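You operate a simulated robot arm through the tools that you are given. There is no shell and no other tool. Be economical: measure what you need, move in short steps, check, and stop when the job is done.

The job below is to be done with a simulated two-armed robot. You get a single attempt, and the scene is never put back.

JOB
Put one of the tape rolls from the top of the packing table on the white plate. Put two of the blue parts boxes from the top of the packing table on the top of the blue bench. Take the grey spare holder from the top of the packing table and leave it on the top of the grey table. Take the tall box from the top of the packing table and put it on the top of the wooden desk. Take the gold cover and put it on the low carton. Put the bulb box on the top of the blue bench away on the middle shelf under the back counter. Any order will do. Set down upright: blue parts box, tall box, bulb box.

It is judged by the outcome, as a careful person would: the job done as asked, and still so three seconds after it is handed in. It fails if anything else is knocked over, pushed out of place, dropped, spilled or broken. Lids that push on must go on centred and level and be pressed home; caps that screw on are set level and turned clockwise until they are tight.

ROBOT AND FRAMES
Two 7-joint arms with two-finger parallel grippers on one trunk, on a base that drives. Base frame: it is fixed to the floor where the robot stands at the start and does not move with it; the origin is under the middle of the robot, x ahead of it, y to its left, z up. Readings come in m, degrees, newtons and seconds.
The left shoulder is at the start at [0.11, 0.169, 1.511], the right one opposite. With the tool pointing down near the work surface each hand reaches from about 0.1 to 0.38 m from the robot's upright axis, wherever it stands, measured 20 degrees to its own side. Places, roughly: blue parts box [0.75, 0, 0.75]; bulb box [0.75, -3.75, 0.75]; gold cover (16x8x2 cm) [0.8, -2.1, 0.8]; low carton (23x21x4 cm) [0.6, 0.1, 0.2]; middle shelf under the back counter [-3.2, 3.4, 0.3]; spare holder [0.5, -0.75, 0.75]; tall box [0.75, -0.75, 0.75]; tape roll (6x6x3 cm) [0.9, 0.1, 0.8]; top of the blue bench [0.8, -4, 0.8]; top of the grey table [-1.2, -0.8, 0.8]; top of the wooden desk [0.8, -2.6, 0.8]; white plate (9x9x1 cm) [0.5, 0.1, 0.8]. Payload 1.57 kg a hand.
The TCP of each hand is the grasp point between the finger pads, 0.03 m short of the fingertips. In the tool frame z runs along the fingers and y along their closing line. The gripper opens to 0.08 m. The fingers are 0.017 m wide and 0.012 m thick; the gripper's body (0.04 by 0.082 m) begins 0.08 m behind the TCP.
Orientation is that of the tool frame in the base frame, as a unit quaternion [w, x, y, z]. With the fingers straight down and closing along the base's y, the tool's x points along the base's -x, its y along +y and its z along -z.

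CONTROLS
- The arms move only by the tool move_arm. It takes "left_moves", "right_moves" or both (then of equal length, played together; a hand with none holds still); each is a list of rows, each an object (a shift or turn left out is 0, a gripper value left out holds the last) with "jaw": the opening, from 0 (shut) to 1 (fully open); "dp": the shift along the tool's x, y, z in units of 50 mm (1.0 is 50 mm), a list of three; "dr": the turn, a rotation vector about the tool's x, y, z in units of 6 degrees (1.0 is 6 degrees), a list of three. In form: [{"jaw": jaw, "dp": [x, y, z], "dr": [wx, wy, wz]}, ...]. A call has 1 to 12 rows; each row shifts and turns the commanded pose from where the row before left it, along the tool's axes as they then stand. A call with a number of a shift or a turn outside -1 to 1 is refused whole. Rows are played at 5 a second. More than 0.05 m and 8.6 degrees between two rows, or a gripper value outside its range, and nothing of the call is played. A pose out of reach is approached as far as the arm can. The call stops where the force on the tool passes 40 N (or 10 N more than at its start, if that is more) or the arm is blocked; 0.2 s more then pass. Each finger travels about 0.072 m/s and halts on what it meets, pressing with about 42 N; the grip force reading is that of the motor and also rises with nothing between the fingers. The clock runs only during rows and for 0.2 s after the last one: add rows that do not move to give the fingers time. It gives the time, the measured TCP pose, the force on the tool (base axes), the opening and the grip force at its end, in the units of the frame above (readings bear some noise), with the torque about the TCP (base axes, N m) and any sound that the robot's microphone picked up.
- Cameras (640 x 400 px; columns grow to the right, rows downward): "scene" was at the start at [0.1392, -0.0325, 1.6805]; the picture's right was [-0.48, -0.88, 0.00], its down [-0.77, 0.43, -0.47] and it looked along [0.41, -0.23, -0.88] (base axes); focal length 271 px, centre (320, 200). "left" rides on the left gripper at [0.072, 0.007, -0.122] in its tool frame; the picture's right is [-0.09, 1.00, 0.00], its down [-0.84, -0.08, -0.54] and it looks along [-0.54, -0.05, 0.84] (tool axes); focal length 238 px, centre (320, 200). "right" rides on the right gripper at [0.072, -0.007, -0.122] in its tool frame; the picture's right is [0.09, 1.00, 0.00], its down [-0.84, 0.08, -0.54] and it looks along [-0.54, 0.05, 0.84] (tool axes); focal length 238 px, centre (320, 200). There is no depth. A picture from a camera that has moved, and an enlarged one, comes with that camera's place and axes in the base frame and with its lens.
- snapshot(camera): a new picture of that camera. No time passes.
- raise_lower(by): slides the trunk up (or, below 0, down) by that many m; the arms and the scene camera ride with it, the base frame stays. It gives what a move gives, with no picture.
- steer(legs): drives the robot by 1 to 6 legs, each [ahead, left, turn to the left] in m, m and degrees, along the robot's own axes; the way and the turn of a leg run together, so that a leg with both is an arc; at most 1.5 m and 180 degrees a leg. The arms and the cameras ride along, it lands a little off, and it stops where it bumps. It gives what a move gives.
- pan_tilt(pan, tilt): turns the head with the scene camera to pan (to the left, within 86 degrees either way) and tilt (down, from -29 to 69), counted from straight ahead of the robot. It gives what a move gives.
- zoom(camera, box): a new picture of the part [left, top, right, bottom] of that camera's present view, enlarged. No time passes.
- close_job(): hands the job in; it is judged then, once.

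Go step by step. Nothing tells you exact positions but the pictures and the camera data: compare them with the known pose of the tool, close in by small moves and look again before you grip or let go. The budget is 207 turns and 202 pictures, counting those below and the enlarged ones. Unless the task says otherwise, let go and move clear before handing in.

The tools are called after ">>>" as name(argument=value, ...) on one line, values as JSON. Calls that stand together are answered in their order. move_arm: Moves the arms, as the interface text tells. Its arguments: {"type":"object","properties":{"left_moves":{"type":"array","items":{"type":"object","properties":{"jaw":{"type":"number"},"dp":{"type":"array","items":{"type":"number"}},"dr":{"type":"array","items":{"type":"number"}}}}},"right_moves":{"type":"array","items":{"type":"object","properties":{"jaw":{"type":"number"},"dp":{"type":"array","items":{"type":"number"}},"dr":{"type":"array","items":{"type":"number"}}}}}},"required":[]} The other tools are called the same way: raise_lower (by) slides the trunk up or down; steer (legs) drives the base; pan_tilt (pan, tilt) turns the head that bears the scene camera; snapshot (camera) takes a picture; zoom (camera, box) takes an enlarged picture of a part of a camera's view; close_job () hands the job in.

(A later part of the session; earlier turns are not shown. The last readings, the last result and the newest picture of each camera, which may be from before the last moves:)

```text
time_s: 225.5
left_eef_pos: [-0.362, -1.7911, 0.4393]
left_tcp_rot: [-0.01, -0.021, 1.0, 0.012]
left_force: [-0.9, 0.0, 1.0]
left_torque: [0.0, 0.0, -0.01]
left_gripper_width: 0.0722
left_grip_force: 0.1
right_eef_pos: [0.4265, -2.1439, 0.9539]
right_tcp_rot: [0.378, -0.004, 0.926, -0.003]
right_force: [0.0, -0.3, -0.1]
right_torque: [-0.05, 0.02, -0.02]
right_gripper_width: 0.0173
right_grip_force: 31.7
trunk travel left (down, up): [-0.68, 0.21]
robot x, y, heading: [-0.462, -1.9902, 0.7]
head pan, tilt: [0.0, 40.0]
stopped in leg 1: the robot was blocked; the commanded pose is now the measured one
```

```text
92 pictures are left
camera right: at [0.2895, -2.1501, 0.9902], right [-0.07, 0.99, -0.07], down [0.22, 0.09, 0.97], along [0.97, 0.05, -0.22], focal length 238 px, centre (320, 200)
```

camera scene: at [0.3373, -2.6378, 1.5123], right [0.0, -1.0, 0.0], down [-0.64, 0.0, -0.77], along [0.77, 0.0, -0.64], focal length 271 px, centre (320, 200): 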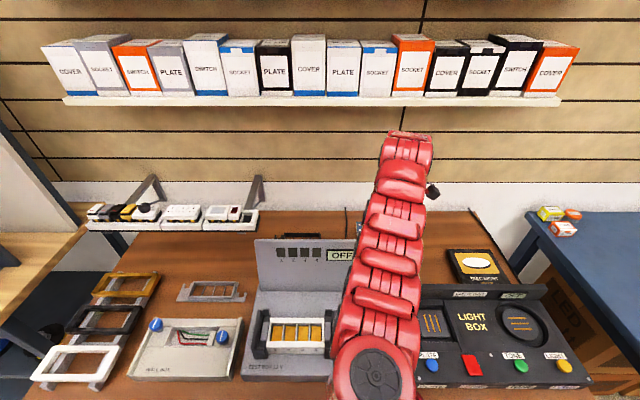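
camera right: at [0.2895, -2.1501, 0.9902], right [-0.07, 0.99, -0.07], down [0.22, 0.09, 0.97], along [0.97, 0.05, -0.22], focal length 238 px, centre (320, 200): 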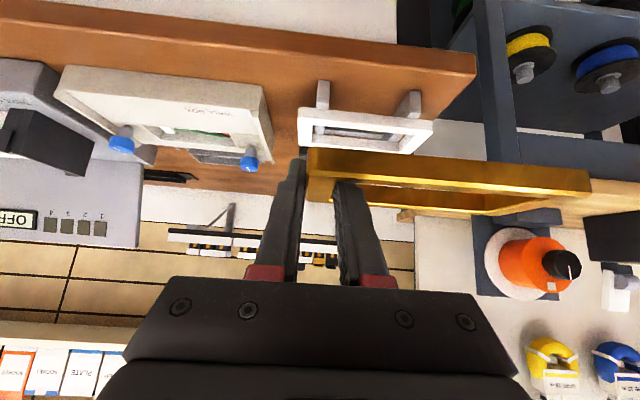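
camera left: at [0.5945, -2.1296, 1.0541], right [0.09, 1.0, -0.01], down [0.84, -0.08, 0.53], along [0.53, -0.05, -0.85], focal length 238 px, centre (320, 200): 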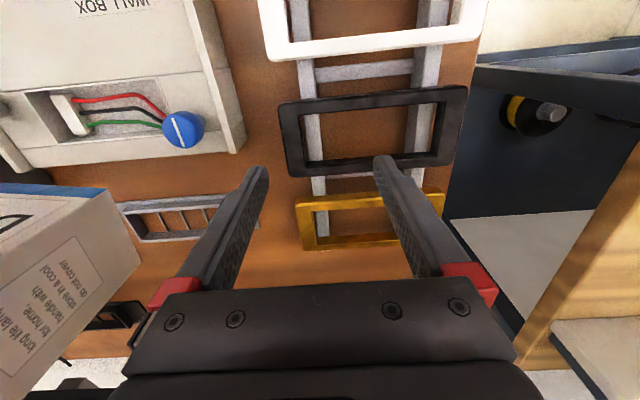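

The back bumped something (the green table), so I'll ease forward, strafe past it, then back off and continue.

>>> steer(legs=[[0.05, 0, 0], [0, 0.6, 0], [-0.11, 0, 0], [0, 0.8, 0], [0, 0.8, 0]])

>>> pan_tilt(pan=0, tilt=50)

>>> snapshot(camera="scene")

```text
time_s: 230.3
left_eef_pos: [-0.3967, -1.1933, 0.4396]
left_tcp_rot: [-0.01, -0.015, 1.0, 0.013]
left_force: [0.6, 0.0, 0.1]
left_torque: [0.02, 0.04, 0.01]
left_gripper_width: 0.072
left_grip_force: 0.1
right_eef_pos: [0.3882, -1.5561, 0.9507]
right_tcp_rot: [0.375, 0.004, 0.927, -0.007]
right_force: [-0.4, 0.7, -1.0]
right_torque: [-0.02, -0.02, -0.02]
right_gripper_width: 0.0174
right_grip_force: 31.7
trunk travel left (down, up): [-0.68, 0.21]
robot x, y, heading: [-0.5046, -1.3893, 0.1]
head pan, tilt: [0.0, 40.0]
stopped in leg 3: the robot was blocked; the commanded pose is now the measured one
```

```text
time_s: 231.1
left_eef_pos: [-0.3993, -1.1949, 0.4392]
left_tcp_rot: [-0.009, -0.015, 1.0, 0.011]
left_force: [0.2, 0.9, -0.6]
left_torque: [-0.01, -0.02, -0.01]
left_gripper_width: 0.072
left_grip_force: 0.0
right_eef_pos: [0.3856, -1.5552, 0.9539]
right_tcp_rot: [0.378, 0.003, 0.926, -0.005]
right_force: [-0.7, 0.7, -1.5]
right_torque: [-0.01, 0.01, 0.02]
right_gripper_width: 0.0171
right_grip_force: 32.8
trunk travel left (down, up): [-0.68, 0.21]
robot x, y, heading: [-0.4982, -1.3876, -0.2]
head pan, tilt: [0.0, 50.0]
```

```text
91 pictures are left
camera scene: at [-0.342, -1.3895, 1.5504], right [0.0, -1.0, 0.0], down [-0.77, 0.0, -0.64], along [0.64, 0.0, -0.77], focal length 271 px, centre (320, 200)
```

scene: 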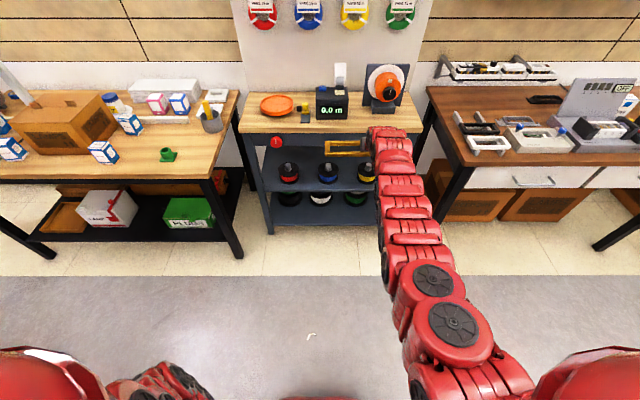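

>>> steer(legs=[[0.05, 0, 0], [0, 0.8, 0], [0, 0.8, 0]])

>>> pan_tilt(pan=0, tilt=55)

>>> snapshot(camera="scene")

```text
time_s: 238.6
left_eef_pos: [-0.3462, 0.1775, 0.438]
left_tcp_rot: [-0.008, -0.014, 1.0, 0.01]
left_force: [-0.5, 0.0, 0.8]
left_torque: [-0.02, 0.03, 0.01]
left_gripper_width: 0.0718
left_grip_force: 0.0
right_eef_pos: [0.4373, -0.2031, 0.9511]
right_tcp_rot: [0.375, 0.011, 0.927, -0.018]
right_force: [1.8, -6.4, -2.8]
right_torque: [-0.36, 0.02, -0.37]
right_gripper_width: 0.017
right_grip_force: 31.9
trunk travel left (down, up): [-0.68, 0.21]
robot x, y, heading: [-0.4468, -0.0166, -0.2]
head pan, tilt: [0.0, 50.0]
stopped in leg 3: the force on the tool passed its limit at 55 N (the readings are from after the stop); the commanded pose is now the measured one
```

```text
time_s: 239.2
left_eef_pos: [-0.3464, 0.1759, 0.4391]
left_tcp_rot: [-0.01, -0.014, 1.0, 0.012]
left_force: [-0.4, -0.5, -0.1]
left_torque: [-0.05, -0.02, -0.02]
left_gripper_width: 0.0721
left_grip_force: 0.1
right_eef_pos: [0.4376, -0.2046, 0.9516]
right_tcp_rot: [0.376, 0.011, 0.926, -0.015]
right_force: [-0.2, -3.2, -1.0]
right_torque: [-0.05, 0.0, -0.04]
right_gripper_width: 0.0171
right_grip_force: 32.4
trunk travel left (down, up): [-0.68, 0.21]
robot x, y, heading: [-0.4503, -0.0191, -0.1]
head pan, tilt: [0.0, 55.0]
```

```text
90 pictures are left
camera scene: at [-0.2937, -0.0215, 1.5437], right [0.0, -1.0, 0.0], down [-0.82, 0.0, -0.57], along [0.57, 0.0, -0.82], focal length 271 px, centre (320, 200)
```

scene: 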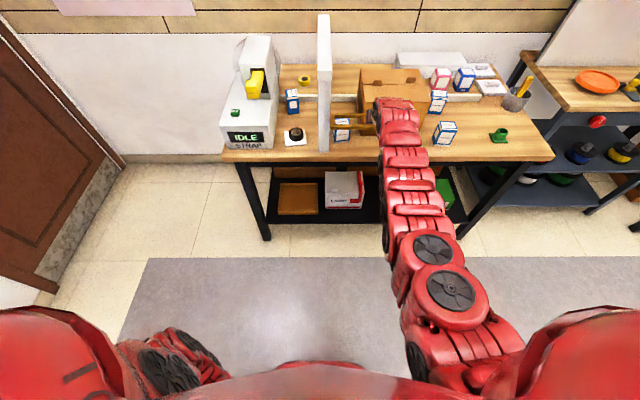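

The frame's end touched the arch's front post. Backing away from it and checking the frame in the grip.

>>> steer(legs=[[0, -0.04, 0], [-0.06, 0, 0]])

>>> snapshot(camera="right")

>>> zoom(camera="scene", box=[200, 20, 440, 220])

```text
time_s: 240.7
left_eef_pos: [-0.4064, 0.1349, 0.4391]
left_tcp_rot: [-0.009, -0.015, 1.0, 0.013]
left_force: [-0.7, -0.8, 0.8]
left_torque: [0.01, -0.02, -0.01]
left_gripper_width: 0.072
left_grip_force: 0.1
right_eef_pos: [0.3767, -0.244, 0.9517]
right_tcp_rot: [0.377, 0.011, 0.926, -0.015]
right_force: [0.4, 0.0, 0.3]
right_torque: [-0.04, 0.01, 0.04]
right_gripper_width: 0.0172
right_grip_force: 31.7
trunk travel left (down, up): [-0.68, 0.21]
robot x, y, heading: [-0.5074, -0.0563, 0.0]
head pan, tilt: [0.0, 55.0]
```

```text
89 pictures are left
camera right: at [0.2406, -0.245, 0.9901], right [-0.04, 1.0, -0.08], down [0.22, 0.09, 0.97], along [0.97, 0.02, -0.23], focal length 238 px, centre (320, 200)
```

right: 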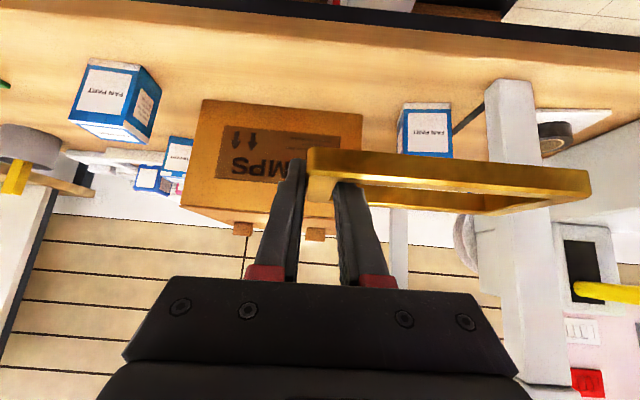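

```text
2.00 times, centred on (320, 120) of scene
camera zoom: at [-0.3541, -0.0608, 1.5438], right [0.0, -1.0, 0.0], down [-0.82, 0.0, -0.57], along [0.57, 0.0, -0.82], focal length 542 px, centre (320, 360)
```

zoom: 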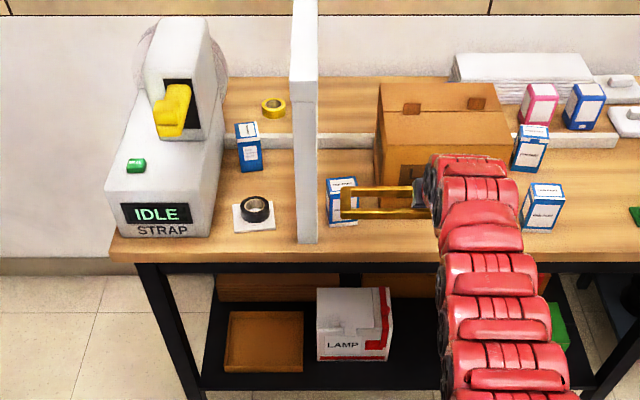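

The frame is still held properly. The low carton is an open tray at x 0.51–0.735, y −0.01–0.215. I'll line up, back off, and bring the left hand forward/up so the trunk can go down.

>>> steer(legs=[[0, 0.28, 0], [-0.1, 0, 0]])

>>> move_arm(left_moves=[{"dp": [-0.9, 0, 0]}, {"dp": [-0.9, 0, -0.3]}, {"dp": [-0.9, 0, -0.4]}, {"dp": [-0.9, 0, -0.4]}, {"dp": [-0.9, 0, -0.4]}, {"dp": [-0.9, 0, -0.4]}, {"dp": [-0.9, 0, -0.4]}, {"dp": [-0.7, 0, -0.7]}, {"dp": [-0.5, 0, -0.8]}, {"dp": [-0.3, 0, -0.9]}, {"dp": [0, 0, -0.9]}, {}])

```text
time_s: 243.4
left_eef_pos: [-0.5039, 0.4147, 0.4387]
left_tcp_rot: [-0.009, -0.014, 1.0, 0.013]
left_force: [0.1, -0.1, -0.1]
left_torque: [-0.01, 0.01, 0.01]
left_gripper_width: 0.0721
left_grip_force: 0.1
right_eef_pos: [0.2803, 0.0363, 0.9522]
right_tcp_rot: [0.376, 0.012, 0.927, -0.017]
right_force: [-1.0, -0.2, 0.3]
right_torque: [-0.01, 0.0, -0.01]
right_gripper_width: 0.0172
right_grip_force: 32.3
trunk travel left (down, up): [-0.68, 0.21]
robot x, y, heading: [-0.6059, 0.2215, 0.0]
head pan, tilt: [0.0, 55.0]
```

```text
time_s: 246.0
left_eef_pos: [-0.132, 0.4154, 0.6559]
left_tcp_rot: [-0.01, -0.015, 1.0, 0.011]
left_force: [0.4, -0.8, 0.4]
left_torque: [-0.03, 0.02, 0.01]
left_gripper_width: 0.0721
left_grip_force: 0.0
left hand out of reach, approached as far as the arm can: row 2, 3, 4, 10, 11
right_eef_pos: [0.2812, 0.0378, 0.9522]
right_tcp_rot: [0.376, 0.01, 0.927, -0.015]
right_force: [-0.2, -0.3, -0.2]
right_torque: [-0.05, 0.02, 0.0]
right_gripper_width: 0.0171
right_grip_force: 32.0
trunk travel left (down, up): [-0.68, 0.21]
robot x, y, heading: [-0.6042, 0.2215, -0.1]
head pan, tilt: [0.0, 55.0]
```

>>> move_arm(left_moves=[{"dp": [-0.8, 0, 0]}, {"dp": [-0.6, 0, -0.5]}, {"dp": [-0.3, 0, -0.8]}, {"dp": [0, 0, -0.8]}, {"dp": [0, 0, -0.6]}, {}])

>>> raise_lower(by=-0.3)

>>> raise_lower(by=-0.25)

>>> snapshot(camera="right")

>>> snapshot(camera="scene")

```text
time_s: 247.4
left_eef_pos: [-0.011, 0.4172, 0.7664]
left_tcp_rot: [-0.011, -0.015, 1.0, 0.012]
left_force: [-0.3, -0.9, -0.3]
left_torque: [-0.01, 0.0, 0.04]
left_gripper_width: 0.072
left_grip_force: 0.0
left hand out of reach, approached as far as the arm can: row 4, 5
right_eef_pos: [0.2811, 0.0369, 0.9524]
right_tcp_rot: [0.376, 0.01, 0.926, -0.015]
right_force: [0.4, -0.1, -0.4]
right_torque: [-0.02, -0.01, -0.01]
right_gripper_width: 0.0173
right_grip_force: 32.1
trunk travel left (down, up): [-0.68, 0.21]
robot x, y, heading: [-0.6096, 0.2191, 0.0]
head pan, tilt: [0.0, 55.0]
```

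```text
time_s: 250.4
left_eef_pos: [-0.0102, 0.4173, 0.4669]
left_tcp_rot: [-0.011, -0.015, 1.0, 0.012]
left_force: [0.6, 0.5, 0.3]
left_torque: [0.03, 0.02, 0.0]
left_gripper_width: 0.0718
left_grip_force: 0.0
right_eef_pos: [0.2804, 0.0367, 0.6528]
right_tcp_rot: [0.375, 0.01, 0.927, -0.015]
right_force: [-0.4, 0.1, 0.5]
right_torque: [-0.07, 0.0, 0.01]
right_gripper_width: 0.0169
right_grip_force: 32.2
trunk travel left (down, up): [-0.38, 0.51]
robot x, y, heading: [-0.6067, 0.2195, -0.0]
head pan, tilt: [0.0, 55.0]
```

```text
time_s: 252.9
left_eef_pos: [-0.0117, 0.4172, 0.2176]
left_tcp_rot: [-0.011, -0.015, 1.0, 0.013]
left_force: [0.2, -0.4, 0.3]
left_torque: [0.0, 0.02, -0.02]
left_gripper_width: 0.072
left_grip_force: 0.1
right_eef_pos: [0.28, 0.0368, 0.4015]
right_tcp_rot: [0.376, 0.01, 0.926, -0.016]
right_force: [-0.2, 0.2, -0.2]
right_torque: [-0.01, 0.03, 0.0]
right_gripper_width: 0.0173
right_grip_force: 32.5
trunk travel left (down, up): [-0.13, 0.76]
robot x, y, heading: [-0.603, 0.223, -0.0]
head pan, tilt: [0.0, 55.0]
```

```text
87 pictures are left
camera right: at [0.1438, 0.0359, 0.4396], right [-0.04, 1.0, -0.08], down [0.23, 0.09, 0.97], along [0.97, 0.02, -0.23], focal length 238 px, centre (320, 200)
```

right: 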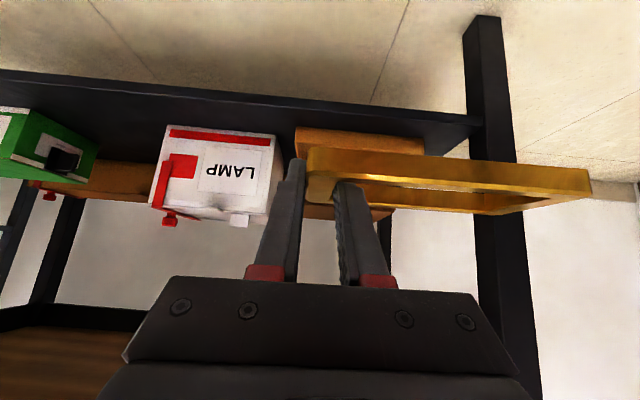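

```text
86 pictures are left
camera scene: at [-0.4505, 0.22, 0.9938], right [0.0, -1.0, 0.0], down [-0.82, 0.0, -0.57], along [0.57, 0.0, -0.82], focal length 271 px, centre (320, 200)
```

scene: 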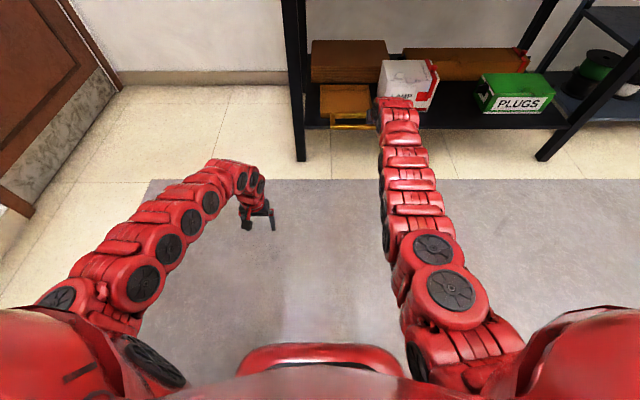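

Clear view: the tray's front is ahead. Levelling the frame slightly and driving in under the table above the tray.

>>> move_arm(right_moves=[{"dr": [-0.28, 0, -0.1]}, {}])

>>> steer(legs=[[0.2, 0.012, 0]])

>>> snapshot(camera="right")

>>> snapshot(camera="scene")

```text
time_s: 253.5
left_eef_pos: [-0.011, 0.4165, 0.2178]
left_tcp_rot: [-0.01, -0.015, 1.0, 0.012]
left_force: [0.8, -0.1, -0.3]
left_torque: [0.01, 0.02, 0.02]
left_gripper_width: 0.0718
left_grip_force: 0.0
right_eef_pos: [0.2803, 0.037, 0.4019]
right_tcp_rot: [0.376, 0.0, 0.926, -0.004]
right_force: [-0.3, -0.5, -0.8]
right_torque: [-0.07, 0.02, 0.0]
right_gripper_width: 0.0171
right_grip_force: 33.1
trunk travel left (down, up): [-0.13, 0.76]
robot x, y, heading: [-0.6059, 0.2201, -0.0]
head pan, tilt: [0.0, 55.0]
```

```text
time_s: 255.1
left_eef_pos: [0.1898, 0.4274, 0.2178]
left_tcp_rot: [-0.01, -0.015, 1.0, 0.012]
left_force: [1.6, -0.7, -0.2]
left_torque: [0.03, 0.03, -0.02]
left_gripper_width: 0.0718
left_grip_force: 0.1
right_eef_pos: [0.4811, 0.0492, 0.4005]
right_tcp_rot: [0.377, 0.0, 0.926, -0.004]
right_force: [-0.2, 1.0, -0.6]
right_torque: [-0.04, -0.01, 0.02]
right_gripper_width: 0.017
right_grip_force: 32.1
trunk travel left (down, up): [-0.13, 0.76]
robot x, y, heading: [-0.4046, 0.2302, -0.2]
head pan, tilt: [0.0, 55.0]
```

```text
85 pictures are left
camera right: at [0.3443, 0.0427, 0.4393], right [-0.06, 1.0, -0.07], down [0.22, 0.08, 0.97], along [0.97, 0.05, -0.23], focal length 238 px, centre (320, 200)
```

right: 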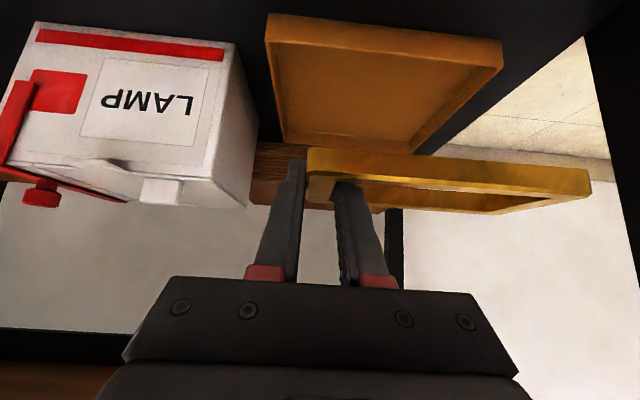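

```text
84 pictures are left
camera scene: at [-0.2499, 0.2315, 0.9937], right [0.0, -1.0, 0.0], down [-0.82, 0.0, -0.57], along [0.57, 0.0, -0.82], focal length 271 px, centre (320, 200)
```

scene: 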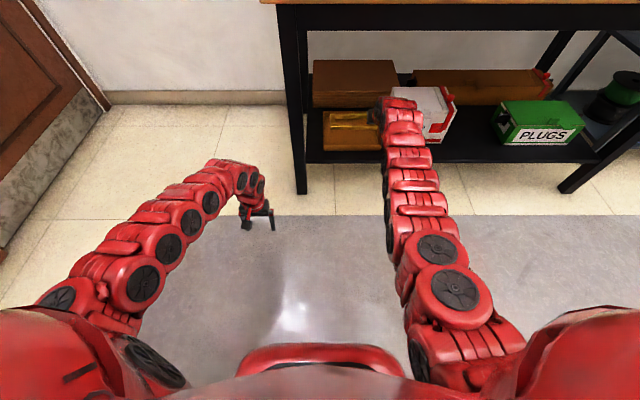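

>>> steer(legs=[[0.1, 0, 0]])

>>> move_arm(right_moves=[{"dp": [0.55, 0, 0.55]}, {"dp": [0.5, 0, 0.5]}, {"dp": [0.35, 0, 0.35]}, {}])

>>> snapshot(camera="right")

```text
time_s: 256.3
left_eef_pos: [0.2892, 0.4277, 0.2174]
left_tcp_rot: [-0.01, -0.016, 1.0, 0.013]
left_force: [-1.2, 0.3, -0.2]
left_torque: [0.01, 0.0, 0.02]
left_gripper_width: 0.0718
left_grip_force: 0.1
right_eef_pos: [0.5808, 0.0485, 0.4009]
right_tcp_rot: [0.375, 0.0, 0.927, -0.003]
right_force: [0.7, -0.5, 0.1]
right_torque: [-0.02, -0.02, 0.04]
right_gripper_width: 0.017
right_grip_force: 31.5
trunk travel left (down, up): [-0.13, 0.76]
robot x, y, heading: [-0.3043, 0.2317, -0.3]
head pan, tilt: [0.0, 55.0]
```

```text
time_s: 257.3
left_eef_pos: [0.2899, 0.4291, 0.2167]
left_tcp_rot: [-0.01, -0.016, 1.0, 0.012]
left_force: [0.2, -0.4, 0.1]
left_torque: [-0.01, 0.01, 0.0]
left_gripper_width: 0.072
left_grip_force: 0.0
right_eef_pos: [0.5614, 0.0368, 0.3063]
right_tcp_rot: [0.376, -0.001, 0.927, -0.004]
right_force: [0.3, -0.3, -0.3]
right_torque: [-0.04, 0.01, 0.0]
right_gripper_width: 0.0171
right_grip_force: 32.0
right hand out of reach, approached as far as the arm can: row 2
trunk travel left (down, up): [-0.13, 0.76]
robot x, y, heading: [-0.303, 0.2291, 0.1]
head pan, tilt: [0.0, 55.0]
```

```text
83 pictures are left
camera right: at [0.4247, 0.0314, 0.3439], right [-0.06, 1.0, -0.07], down [0.22, 0.08, 0.97], along [0.97, 0.05, -0.23], focal length 238 px, centre (320, 200)
```

right: 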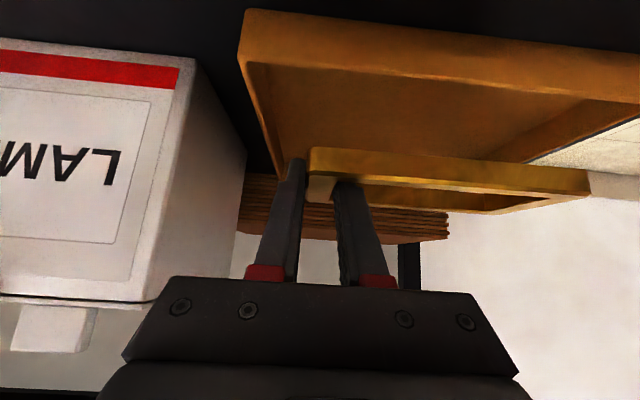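

>>> steer(legs=[[0.035, 0.008, 0]])

>>> raise_lower(by=-0.035)

>>> snapshot(camera="right")

```text
time_s: 258.1
left_eef_pos: [0.3238, 0.4369, 0.2176]
left_tcp_rot: [-0.01, -0.014, 1.0, 0.012]
left_force: [0.3, 0.0, 0.8]
left_torque: [0.0, 0.01, 0.01]
left_gripper_width: 0.0722
left_grip_force: 0.0
right_eef_pos: [0.5947, 0.0445, 0.3075]
right_tcp_rot: [0.375, -0.001, 0.927, -0.004]
right_force: [-1.1, -0.1, -0.2]
right_torque: [-0.04, 0.01, -0.04]
right_gripper_width: 0.0169
right_grip_force: 32.7
trunk travel left (down, up): [-0.13, 0.76]
robot x, y, heading: [-0.2683, 0.2423, 0.2]
head pan, tilt: [0.0, 55.0]
```

```text
time_s: 258.9
left_eef_pos: [0.3246, 0.4372, 0.1823]
left_tcp_rot: [-0.01, -0.015, 1.0, 0.013]
left_force: [-0.2, -0.1, -0.2]
left_torque: [0.01, 0.02, 0.0]
left_gripper_width: 0.0722
left_grip_force: 0.0
right_eef_pos: [0.5963, 0.0451, 0.2721]
right_tcp_rot: [0.376, -0.001, 0.927, -0.003]
right_force: [0.0, 1.1, 0.0]
right_torque: [-0.03, 0.03, -0.02]
right_gripper_width: 0.0171
right_grip_force: 31.9
trunk travel left (down, up): [-0.095, 0.795]
robot x, y, heading: [-0.2692, 0.2426, -0.2]
head pan, tilt: [0.0, 55.0]
```

```text
82 pictures are left
camera right: at [0.4596, 0.0398, 0.3095], right [-0.06, 1.0, -0.07], down [0.22, 0.08, 0.97], along [0.97, 0.05, -0.23], focal length 238 px, centre (320, 200)
```

right: 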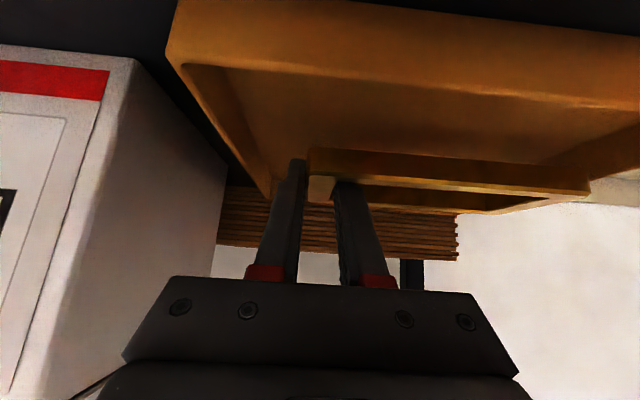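

>>> move_arm(right_moves=[{"dp": [0, -0.24, 0]}, {}])

>>> raise_lower(by=-0.022)

>>> snapshot(camera="right")

```text
time_s: 259.5
left_eef_pos: [0.3249, 0.4356, 0.1815]
left_tcp_rot: [-0.011, -0.014, 1.0, 0.012]
left_force: [0.5, -0.9, 0.4]
left_torque: [-0.03, 0.01, 0.0]
left_gripper_width: 0.0721
left_grip_force: 0.1
right_eef_pos: [0.5959, 0.0336, 0.2705]
right_tcp_rot: [0.376, 0.0, 0.927, -0.004]
right_force: [0.0, 0.3, -0.5]
right_torque: [-0.05, 0.02, -0.02]
right_gripper_width: 0.017
right_grip_force: 31.8
trunk travel left (down, up): [-0.095, 0.795]
robot x, y, heading: [-0.2679, 0.2377, -0.1]
head pan, tilt: [0.0, 55.0]
```

```text
time_s: 260.2
left_eef_pos: [0.3252, 0.4375, 0.1604]
left_tcp_rot: [-0.01, -0.015, 1.0, 0.013]
left_force: [0.3, 0.3, 1.1]
left_torque: [0.0, 0.01, 0.0]
left_gripper_width: 0.0719
left_grip_force: 0.0
right_eef_pos: [0.5987, 0.0335, 0.2542]
right_tcp_rot: [0.379, -0.001, 0.925, -0.003]
right_force: [3.3, -0.8, 9.9]
right_torque: [0.08, -0.25, -0.06]
right_gripper_width: 0.0174
right_grip_force: 32.0
trunk travel left (down, up): [-0.073, 0.817]
robot x, y, heading: [-0.271, 0.2406, -0.3]
head pan, tilt: [0.0, 55.0]
```

```text
81 pictures are left
camera right: at [0.4602, 0.0276, 0.29], right [-0.06, 1.0, -0.07], down [0.22, 0.08, 0.97], along [0.97, 0.05, -0.22], focal length 238 px, centre (320, 200)
```

right: 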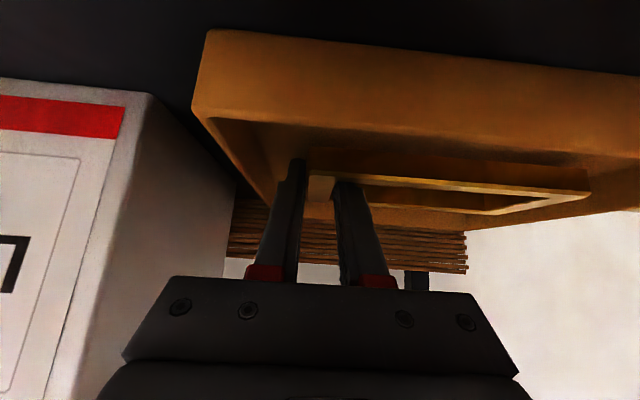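

>>> move_arm(right_moves=[{"dp": [0.04, 0, 0.04]}, {}])

>>> zoom(camera="right", box=[180, 20, 640, 300])

```text
time_s: 260.8
left_eef_pos: [0.3255, 0.4364, 0.1617]
left_tcp_rot: [-0.009, -0.015, 1.0, 0.013]
left_force: [0.7, 0.4, 0.3]
left_torque: [0.0, -0.02, -0.03]
left_gripper_width: 0.0719
left_grip_force: 0.0
right_eef_pos: [0.5954, 0.0336, 0.2528]
right_tcp_rot: [0.379, -0.001, 0.925, -0.004]
right_force: [6.3, -0.6, 23.3]
right_torque: [0.16, -0.51, -0.23]
right_gripper_width: 0.017
right_grip_force: 31.8
trunk travel left (down, up): [-0.073, 0.817]
robot x, y, heading: [-0.2708, 0.2383, 0.2]
head pan, tilt: [0.0, 55.0]
```

```text
1.39 times, centred on (410, 160) of right
camera zoom: at [0.4599, 0.0277, 0.2894], right [-0.06, 1.0, -0.07], down [0.21, 0.08, 0.97], along [0.97, 0.05, -0.22], focal length 332 px, centre (195, 256)
```

zoom: 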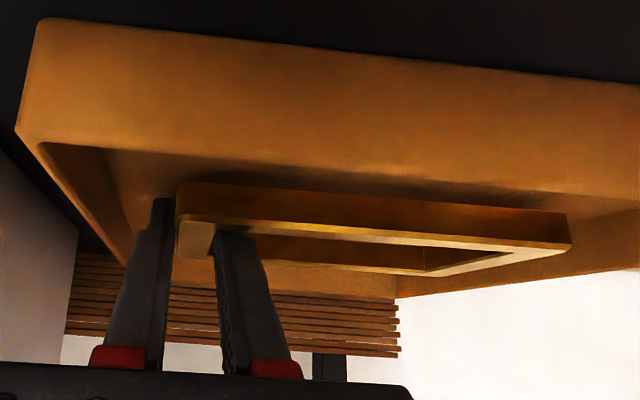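

The frame sits flat in the tray. Opening slightly and withdrawing upward, then back out.

>>> move_arm(right_moves=[{"jaw": 0.42}, {"jaw": 0.42}, {}])

>>> raise_lower(by=0.06)

>>> snapshot(camera="right")

```text
time_s: 261.6
left_eef_pos: [0.3237, 0.4357, 0.1622]
left_tcp_rot: [-0.009, -0.015, 1.0, 0.012]
left_force: [0.0, 0.2, -0.2]
left_torque: [0.03, 0.0, -0.01]
left_gripper_width: 0.072
left_grip_force: 0.1
right_eef_pos: [0.5952, 0.032, 0.2529]
right_tcp_rot: [0.38, 0.001, 0.925, -0.005]
right_force: [12.7, -12.2, 31.3]
right_torque: [0.05, -0.81, -0.38]
right_gripper_width: 0.0219
right_grip_force: 0.1
trunk travel left (down, up): [-0.073, 0.817]
robot x, y, heading: [-0.2698, 0.242, -0.4]
head pan, tilt: [0.0, 55.0]
```

```text
time_s: 262.6
left_eef_pos: [0.325, 0.4356, 0.2198]
left_tcp_rot: [-0.011, -0.015, 1.0, 0.013]
left_force: [-0.1, -0.1, -0.3]
left_torque: [0.01, -0.01, -0.01]
left_gripper_width: 0.0721
left_grip_force: 0.1
right_eef_pos: [0.594, 0.0337, 0.3058]
right_tcp_rot: [0.374, -0.001, 0.927, -0.004]
right_force: [0.3, 0.2, 0.0]
right_torque: [0.02, -0.03, 0.01]
right_gripper_width: 0.0334
right_grip_force: 0.1
trunk travel left (down, up): [-0.133, 0.757]
robot x, y, heading: [-0.2699, 0.2414, -0.1]
head pan, tilt: [0.0, 55.0]
```

```text
79 pictures are left
camera right: at [0.4582, 0.028, 0.3439], right [-0.06, 1.0, -0.07], down [0.23, 0.08, 0.97], along [0.97, 0.05, -0.23], focal length 238 px, centre (320, 200)
```

right: 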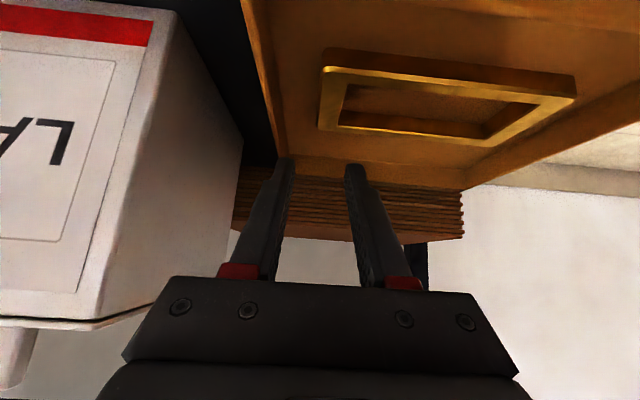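

The gold frame is in the tray. Backing out from under the table, raising the trunk and un-leaning the right hand for the blue boxes.

>>> raise_lower(by=0.05)

>>> steer(legs=[[-0.35, 0, 0]])

>>> raise_lower(by=0.54)

>>> move_arm(right_moves=[{"dp": [0.8, 0, 0], "dr": [0, 1, 0], "jaw": 1}, {"dp": [0.8, 0, 0], "dr": [0, 1, 0]}, {"dp": [0.8, 0, 0], "dr": [0, 1, 0]}, {"dp": [0.8, 0, 0], "dr": [0, 1, 0]}, {"dp": [0.8, 0, 0], "dr": [0, 1, 0]}, {"dp": [0.8, 0, 0], "dr": [0, 1, 0]}, {"dp": [0.8, 0, 0], "dr": [0, 1, 0]}, {"dp": [0.3, 0, 0], "dr": [0, 0.35, 0]}, {}], left_moves=[{"jaw": 1}, {}, {}, {}, {}, {}, {}, {}, {}])

```text
time_s: 263.5
left_eef_pos: [0.3253, 0.4352, 0.2704]
left_tcp_rot: [-0.01, -0.015, 1.0, 0.013]
left_force: [0.7, 0.4, -0.6]
left_torque: [-0.02, -0.01, 0.01]
left_gripper_width: 0.0719
left_grip_force: 0.0
right_eef_pos: [0.5953, 0.032, 0.3572]
right_tcp_rot: [0.375, 0.0, 0.927, -0.005]
right_force: [-0.4, 1.0, -0.7]
right_torque: [0.02, -0.04, -0.01]
right_gripper_width: 0.0337
right_grip_force: 0.1
trunk travel left (down, up): [-0.183, 0.707]
robot x, y, heading: [-0.2695, 0.2452, 0.2]
head pan, tilt: [0.0, 55.0]
```

```text
time_s: 265.8
left_eef_pos: [-0.0252, 0.4368, 0.2703]
left_tcp_rot: [-0.012, -0.015, 1.0, 0.012]
left_force: [0.3, 0.5, -1.3]
left_torque: [0.02, -0.02, -0.01]
left_gripper_width: 0.0719
left_grip_force: 0.0
right_eef_pos: [0.2434, 0.0333, 0.3573]
right_tcp_rot: [0.377, 0.0, 0.926, -0.004]
right_force: [0.4, -0.2, -0.6]
right_torque: [-0.02, 0.02, -0.01]
right_gripper_width: 0.0336
right_grip_force: 0.1
trunk travel left (down, up): [-0.183, 0.707]
robot x, y, heading: [-0.6201, 0.2459, -0.4]
head pan, tilt: [0.0, 55.0]
```

```text
refused: 0.54 is not a number from -0.4 to 0.4
```

```text
time_s: 267.8
left_eef_pos: [-0.0266, 0.4368, 0.2704]
left_tcp_rot: [-0.01, -0.016, 1.0, 0.012]
left_force: [0.3, 0.5, 0.1]
left_torque: [-0.02, 0.02, 0.0]
left_gripper_width: 0.0799
left_grip_force: 0.1
right_eef_pos: [-0.0161, 0.0336, 0.2362]
right_tcp_rot: [0.001, 0.002, 1.0, -0.004]
right_force: [0.0, 0.3, 0.5]
right_torque: [0.02, -0.01, 0.0]
right_gripper_width: 0.08
right_grip_force: 0.1
trunk travel left (down, up): [-0.183, 0.707]
robot x, y, heading: [-0.6225, 0.244, -0.2]
head pan, tilt: [0.0, 55.0]
```

>>> raise_lower(by=0.4)

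>>> raise_lower(by=0.22)

>>> steer(legs=[[0.25, -0.54, 0]])

>>> snapshot(camera="scene")

>>> snapshot(camera="left")

>>> snapshot(camera="right")

```text
time_s: 271.6
left_eef_pos: [-0.0257, 0.4376, 0.6704]
left_tcp_rot: [-0.011, -0.015, 1.0, 0.013]
left_force: [-0.1, -0.2, -0.5]
left_torque: [-0.02, 0.01, 0.0]
left_gripper_width: 0.08
left_grip_force: 0.2
right_eef_pos: [-0.017, 0.0329, 0.6353]
right_tcp_rot: [0.001, 0.002, 1.0, -0.003]
right_force: [0.4, -0.8, 0.0]
right_torque: [0.01, 0.0, 0.02]
right_gripper_width: 0.08
right_grip_force: 0.1
trunk travel left (down, up): [-0.583, 0.307]
robot x, y, heading: [-0.622, 0.2411, -0.1]
head pan, tilt: [0.0, 55.0]
```

```text
time_s: 274.0
left_eef_pos: [-0.0249, 0.4368, 0.8899]
left_tcp_rot: [-0.01, -0.014, 1.0, 0.012]
left_force: [1.2, 0.1, 0.1]
left_torque: [0.01, 0.0, 0.0]
left_gripper_width: 0.08
left_grip_force: 0.1
right_eef_pos: [-0.0169, 0.0341, 0.8552]
right_tcp_rot: [0.001, 0.002, 1.0, -0.003]
right_force: [0.4, 0.1, 0.1]
right_torque: [0.01, -0.04, 0.0]
right_gripper_width: 0.08
right_grip_force: 0.1
trunk travel left (down, up): [-0.803, 0.087]
robot x, y, heading: [-0.6199, 0.239, -0.1]
head pan, tilt: [0.0, 55.0]
```

```text
time_s: 277.3
left_eef_pos: [0.2218, -0.0939, 0.8904]
left_tcp_rot: [-0.01, -0.017, 1.0, 0.011]
left_force: [0.2, 0.2, -1.2]
left_torque: [0.02, 0.01, -0.04]
left_gripper_width: 0.0801
left_grip_force: 0.0
right_eef_pos: [0.2341, -0.4972, 0.8565]
right_tcp_rot: [0.001, -0.002, 1.0, -0.004]
right_force: [1.1, 0.1, 0.0]
right_torque: [0.01, 0.05, 0.02]
right_gripper_width: 0.0797
right_grip_force: 0.1
trunk travel left (down, up): [-0.803, 0.087]
robot x, y, heading: [-0.3724, -0.2914, -0.2]
head pan, tilt: [0.0, 55.0]
```

```text
78 pictures are left
camera scene: at [-0.2173, -0.293, 1.6667], right [0.0, -1.0, 0.0], down [-0.82, 0.0, -0.57], along [0.57, 0.0, -0.82], focal length 271 px, centre (320, 200)
```

scene: 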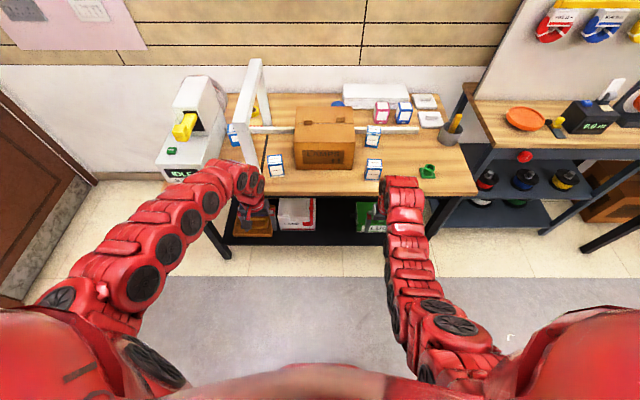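

```text
77 pictures are left
camera left: at [0.152, -0.093, 1.0134], right [0.06, 1.0, 0.02], down [0.85, -0.06, 0.52], along [0.52, -0.01, -0.85], focal length 238 px, centre (320, 200)
```

left: 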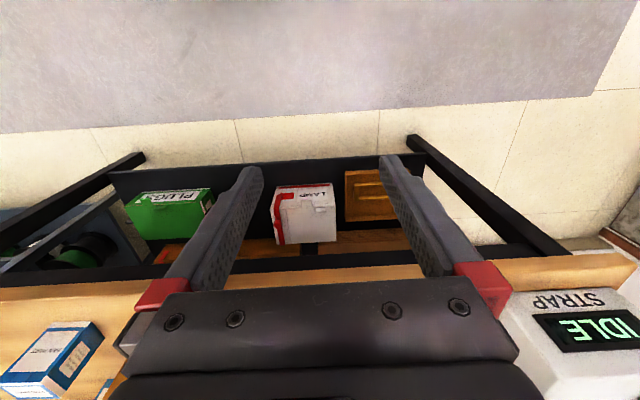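

```text
76 pictures are left
camera right: at [0.1612, -0.5018, 0.9782], right [-0.1, 1.0, -0.01], down [0.84, 0.08, 0.54], along [0.54, 0.05, -0.84], focal length 238 px, centre (320, 200)
```

right: 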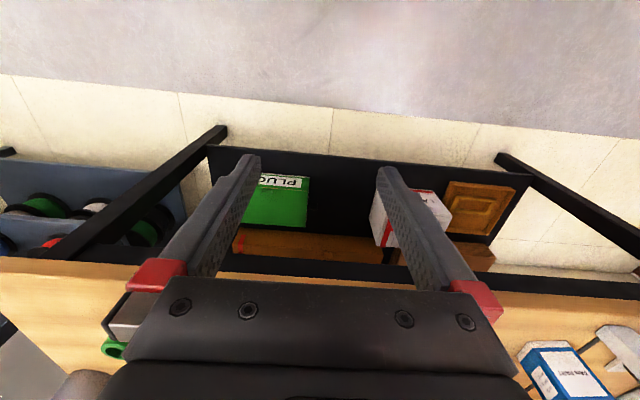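

>>> zoom(camera="scene", box=[230, 100, 430, 220])

```text
3.20 times, centred on (330, 160) of scene
camera zoom: at [-0.2173, -0.293, 1.6667], right [0.0, -1.0, 0.0], down [-0.82, 0.0, -0.57], along [0.57, 0.0, -0.82], focal length 868 px, centre (288, 328)
```

zoom: 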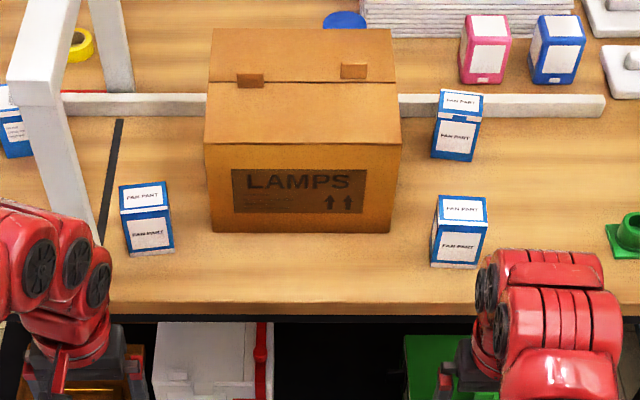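

Nearest boxes: F2 at ≈(0.522,-0.512) and F3 at ≈(0.715,-0.535). The right hand will take F2; raising it first and driving in with an offset that keeps the left hand clear of the arch.

>>> move_arm(right_moves=[{"dp": [0, 0, -0.8]}, {"dp": [0, 0, -0.7], "dr": [0, 0, 1.0]}, {}])

>>> steer(legs=[[0.27, -0.06, 0]])

>>> snapshot(camera="right")

```text
time_s: 278.1
left_eef_pos: [0.2218, -0.0942, 0.8897]
left_tcp_rot: [-0.011, -0.018, 1.0, 0.013]
left_force: [0.0, 0.1, 0.2]
left_torque: [0.05, -0.03, 0.05]
left_gripper_width: 0.0799
left_grip_force: 0.1
right_eef_pos: [0.2331, -0.4969, 0.9312]
right_tcp_rot: [0.001, 0.052, 0.999, -0.002]
right_force: [0.8, 0.0, 0.6]
right_torque: [0.03, 0.0, 0.03]
right_gripper_width: 0.0801
right_grip_force: 0.1
trunk travel left (down, up): [-0.803, 0.087]
robot x, y, heading: [-0.3789, -0.2917, 0.7]
head pan, tilt: [0.0, 55.0]
```

```text
time_s: 280.1
left_eef_pos: [0.4894, -0.1521, 0.89]
left_tcp_rot: [-0.011, -0.017, 1.0, 0.012]
left_force: [0.2, 0.0, -0.3]
left_torque: [0.04, 0.03, -0.07]
left_gripper_width: 0.0803
left_grip_force: 0.0
right_eef_pos: [0.5021, -0.5553, 0.9317]
right_tcp_rot: [0.002, 0.05, 0.999, -0.004]
right_force: [1.0, 0.9, -0.5]
right_torque: [0.02, -0.02, -0.01]
right_gripper_width: 0.0801
right_grip_force: 0.0
trunk travel left (down, up): [-0.803, 0.087]
robot x, y, heading: [-0.1024, -0.3515, 0.4]
head pan, tilt: [0.0, 55.0]
```

```text
74 pictures are left
camera right: at [0.4288, -0.5529, 1.0533], right [0.01, 1.0, -0.01], down [0.84, 0.0, 0.54], along [0.54, -0.01, -0.84], focal length 238 px, centre (320, 200)
```

right: 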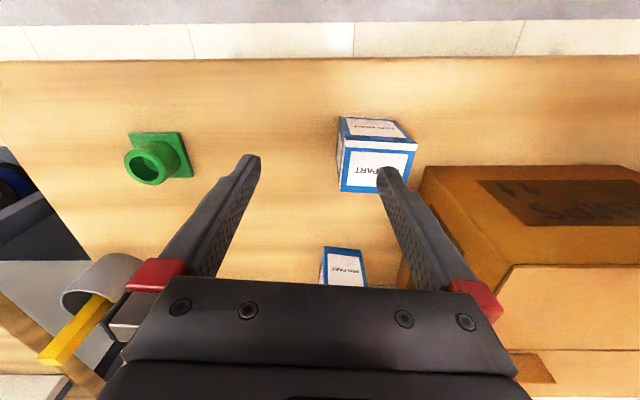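

>>> move_arm(right_moves=[{"dp": [-0.12, 0.53, 0]}, {"dp": [-0.12, 0.53, 0], "dr": [0, 0, -0.5]}, {"dp": [0, 0, 0.6]}, {}])

>>> snapshot(camera="right")

```text
time_s: 281.1
left_eef_pos: [0.4906, -0.1524, 0.8913]
left_tcp_rot: [-0.011, -0.017, 1.0, 0.012]
left_force: [0.1, -0.3, 0.5]
left_torque: [-0.01, -0.01, 0.01]
left_gripper_width: 0.0797
left_grip_force: 0.1
right_eef_pos: [0.5189, -0.5025, 0.9004]
right_tcp_rot: [0.002, 0.025, 1.0, -0.003]
right_force: [0.1, -0.3, 0.0]
right_torque: [0.0, 0.02, 0.0]
right_gripper_width: 0.0798
right_grip_force: 0.0
trunk travel left (down, up): [-0.803, 0.087]
robot x, y, heading: [-0.0984, -0.3518, 0.3]
head pan, tilt: [0.0, 55.0]
```

```text
73 pictures are left
camera right: at [0.4457, -0.5044, 1.0228], right [-0.04, 1.0, -0.01], down [0.84, 0.04, 0.54], along [0.54, 0.02, -0.84], focal length 238 px, centre (320, 200)
```

right: 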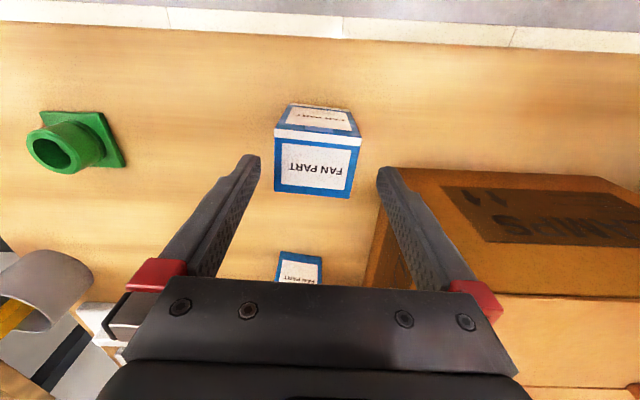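

>>> move_arm(right_moves=[{"dp": [-0.08, -0.03, 0.7]}, {"dp": [0, 0, 0.76]}, {}, {"jaw": 0.4}, {"jaw": 0.4}, {"jaw": 0.4}, {}])

>>> snapshot(camera="right")

```text
time_s: 282.6
left_eef_pos: [0.4916, -0.1516, 0.8911]
left_tcp_rot: [-0.01, -0.017, 1.0, 0.013]
left_force: [-0.5, -0.4, 0.9]
left_torque: [0.04, -0.03, 0.0]
left_gripper_width: 0.0802
left_grip_force: 0.1
right_eef_pos: [0.5235, -0.5067, 0.8271]
right_tcp_rot: [0.0, 0.024, 1.0, -0.003]
right_force: [0.6, 0.0, -0.1]
right_torque: [0.06, 0.04, 0.03]
right_gripper_width: 0.0598
right_grip_force: 41.9
trunk travel left (down, up): [-0.803, 0.087]
robot x, y, heading: [-0.1046, -0.3521, -0.1]
head pan, tilt: [0.0, 55.0]
```

```text
72 pictures are left
camera right: at [0.4513, -0.5077, 0.949], right [-0.04, 1.0, -0.01], down [0.84, 0.04, 0.54], along [0.54, 0.02, -0.84], focal length 238 px, centre (320, 200)
```

right: 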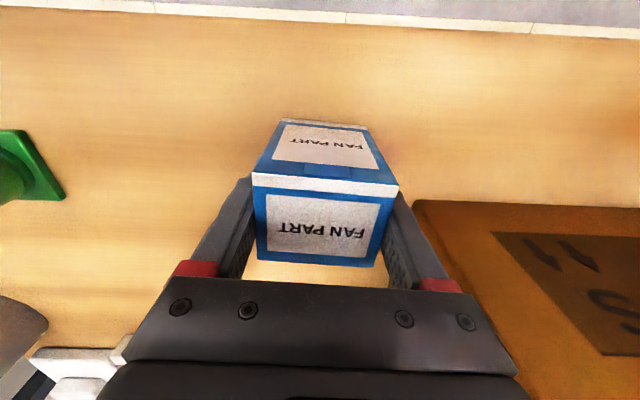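

F2 is held. Lifting it high, backing off and strafing so the left hand lines up with F3.

>>> move_arm(right_moves=[{"dp": [0, 0, -0.9]}, {"dp": [0, 0, -0.9]}, {"dp": [0, 0, -0.9]}, {"dp": [0, 0, -0.9]}, {"dp": [0, 0, -0.9]}, {}])

>>> steer(legs=[[-0.2, 0, 0], [0, -0.385, 0], [0.25, 0, 0]])

>>> snapshot(camera="left")

>>> snapshot(camera="scene")

```text
time_s: 284.1
left_eef_pos: [0.4911, -0.1531, 0.8893]
left_tcp_rot: [-0.012, -0.019, 1.0, 0.013]
left_force: [-0.3, 0.4, -0.4]
left_torque: [-0.02, 0.03, -0.01]
left_gripper_width: 0.0798
left_grip_force: 0.2
right_eef_pos: [0.5287, -0.5025, 1.0393]
right_tcp_rot: [0.0, 0.024, 1.0, -0.003]
right_force: [0.3, 0.0, -1.9]
right_torque: [-0.01, -0.05, 0.01]
right_gripper_width: 0.0595
right_grip_force: 42.2
right hand out of reach, approached as far as the arm can: row 5
trunk travel left (down, up): [-0.803, 0.087]
robot x, y, heading: [-0.1025, -0.3524, 0.3]
head pan, tilt: [0.0, 55.0]
```

```text
time_s: 289.1
left_eef_pos: [0.5403, -0.5371, 0.8908]
left_tcp_rot: [-0.011, -0.019, 1.0, 0.013]
left_force: [-0.3, 1.0, 0.2]
left_torque: [-0.05, -0.02, -0.02]
left_gripper_width: 0.0802
left_grip_force: 0.1
right_eef_pos: [0.5798, -0.8879, 1.0379]
right_tcp_rot: [0.0, 0.024, 1.0, -0.003]
right_force: [0.0, 0.5, -0.9]
right_torque: [0.03, 0.01, -0.02]
right_gripper_width: 0.0596
right_grip_force: 42.0
trunk travel left (down, up): [-0.803, 0.087]
robot x, y, heading: [-0.0506, -0.7361, 0.2]
head pan, tilt: [0.0, 55.0]
```

```text
71 pictures are left
camera left: at [0.4714, -0.5366, 1.0136], right [0.06, 1.0, 0.02], down [0.85, -0.06, 0.52], along [0.52, -0.01, -0.85], focal length 238 px, centre (320, 200)
```

left: 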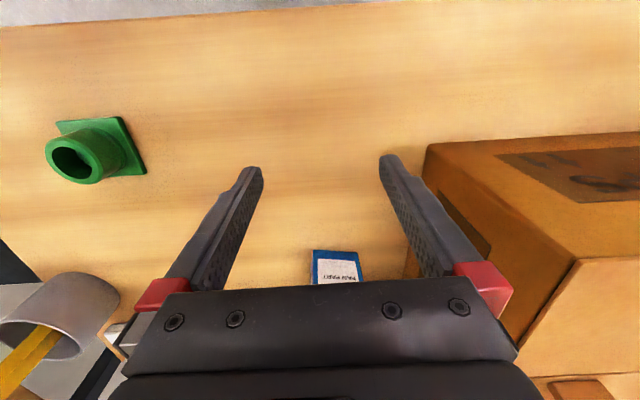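

```text
70 pictures are left
camera scene: at [0.1022, -0.7375, 1.6668], right [0.01, -1.0, 0.0], down [-0.82, 0.0, -0.57], along [0.57, 0.0, -0.82], focal length 271 px, centre (320, 200)
```

scene: 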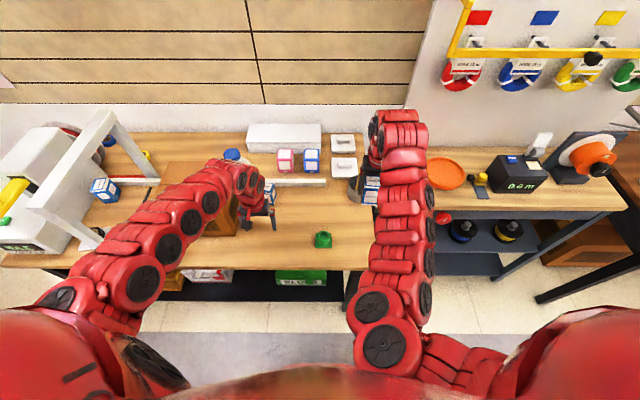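

>>> move_arm(left_moves=[{"dp": [0, 0, -0.8]}, {}])

>>> steer(legs=[[0.13, 0, 0]])

>>> snapshot(camera="left")

```text
time_s: 289.7
left_eef_pos: [0.5592, -0.537, 0.9227]
left_tcp_rot: [-0.013, -0.02, 1.0, 0.012]
left_force: [0.0, -0.2, 0.2]
left_torque: [-0.03, -0.02, -0.02]
left_gripper_width: 0.0801
left_grip_force: 0.1
left hand out of reach, approached as far as the arm can: row 1
right_eef_pos: [0.5807, -0.8876, 1.0369]
right_tcp_rot: [0.001, 0.023, 1.0, -0.004]
right_force: [0.8, -0.3, -0.1]
right_torque: [-0.03, -0.02, 0.01]
right_gripper_width: 0.0596
right_grip_force: 41.4
trunk travel left (down, up): [-0.803, 0.087]
robot x, y, heading: [-0.054, -0.7368, 0.3]
head pan, tilt: [0.0, 55.0]
```

```text
time_s: 291.0
left_eef_pos: [0.6866, -0.5355, 0.9238]
left_tcp_rot: [-0.012, -0.019, 1.0, 0.013]
left_force: [-0.4, -0.3, -0.7]
left_torque: [0.01, -0.01, -0.03]
left_gripper_width: 0.08
left_grip_force: 0.0
right_eef_pos: [0.7073, -0.8871, 1.0389]
right_tcp_rot: [0.001, 0.022, 1.0, -0.004]
right_force: [0.8, 0.8, -0.1]
right_torque: [-0.01, 0.01, 0.01]
right_gripper_width: 0.0592
right_grip_force: 42.2
trunk travel left (down, up): [-0.803, 0.087]
robot x, y, heading: [0.0774, -0.7339, 0.5]
head pan, tilt: [0.0, 55.0]
```

```text
69 pictures are left
camera left: at [0.6169, -0.5349, 1.0472], right [0.05, 1.0, 0.02], down [0.85, -0.06, 0.52], along [0.52, -0.01, -0.85], focal length 238 px, centre (320, 200)
```

left: 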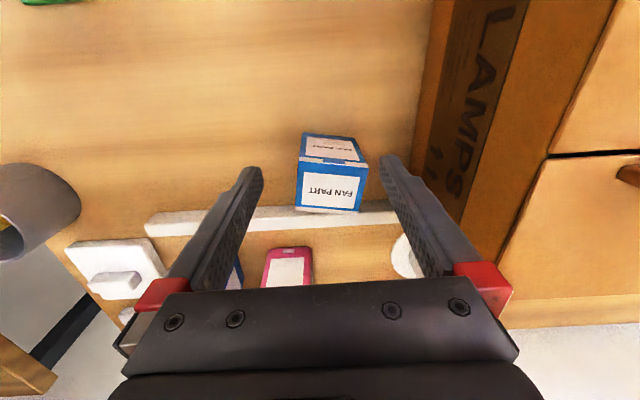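

>>> move_arm(left_moves=[{"dp": [-0.67, 0.15, 0]}, {"dr": [0.25, -0.23, 0.75]}, {"dr": [0, 0, 0.75]}, {}])

>>> snapshot(camera="left")

```text
time_s: 292.0
left_eef_pos: [0.7061, -0.539, 0.924]
left_tcp_rot: [0.002, 0.057, 0.998, 0.002]
left_force: [0.6, 0.6, 0.4]
left_torque: [0.03, -0.01, 0.03]
left_gripper_width: 0.08
left_grip_force: 0.0
left hand out of reach, approached as far as the arm can: row 3
right_eef_pos: [0.708, -0.887, 1.038]
right_tcp_rot: [0.001, 0.024, 1.0, -0.003]
right_force: [0.7, -0.9, -1.5]
right_torque: [-0.02, -0.04, 0.01]
right_gripper_width: 0.0596
right_grip_force: 42.7
trunk travel left (down, up): [-0.803, 0.087]
robot x, y, heading: [0.079, -0.7384, 0.5]
head pan, tilt: [0.0, 55.0]
```

```text
68 pictures are left
camera left: at [0.6347, -0.5252, 1.0447], right [0.2, 0.98, 0.01], down [0.82, -0.17, 0.54], along [0.53, -0.11, -0.84], focal length 238 px, centre (320, 200)
```

left: 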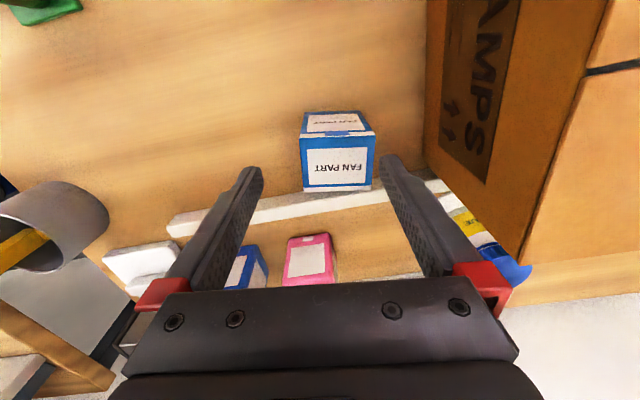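

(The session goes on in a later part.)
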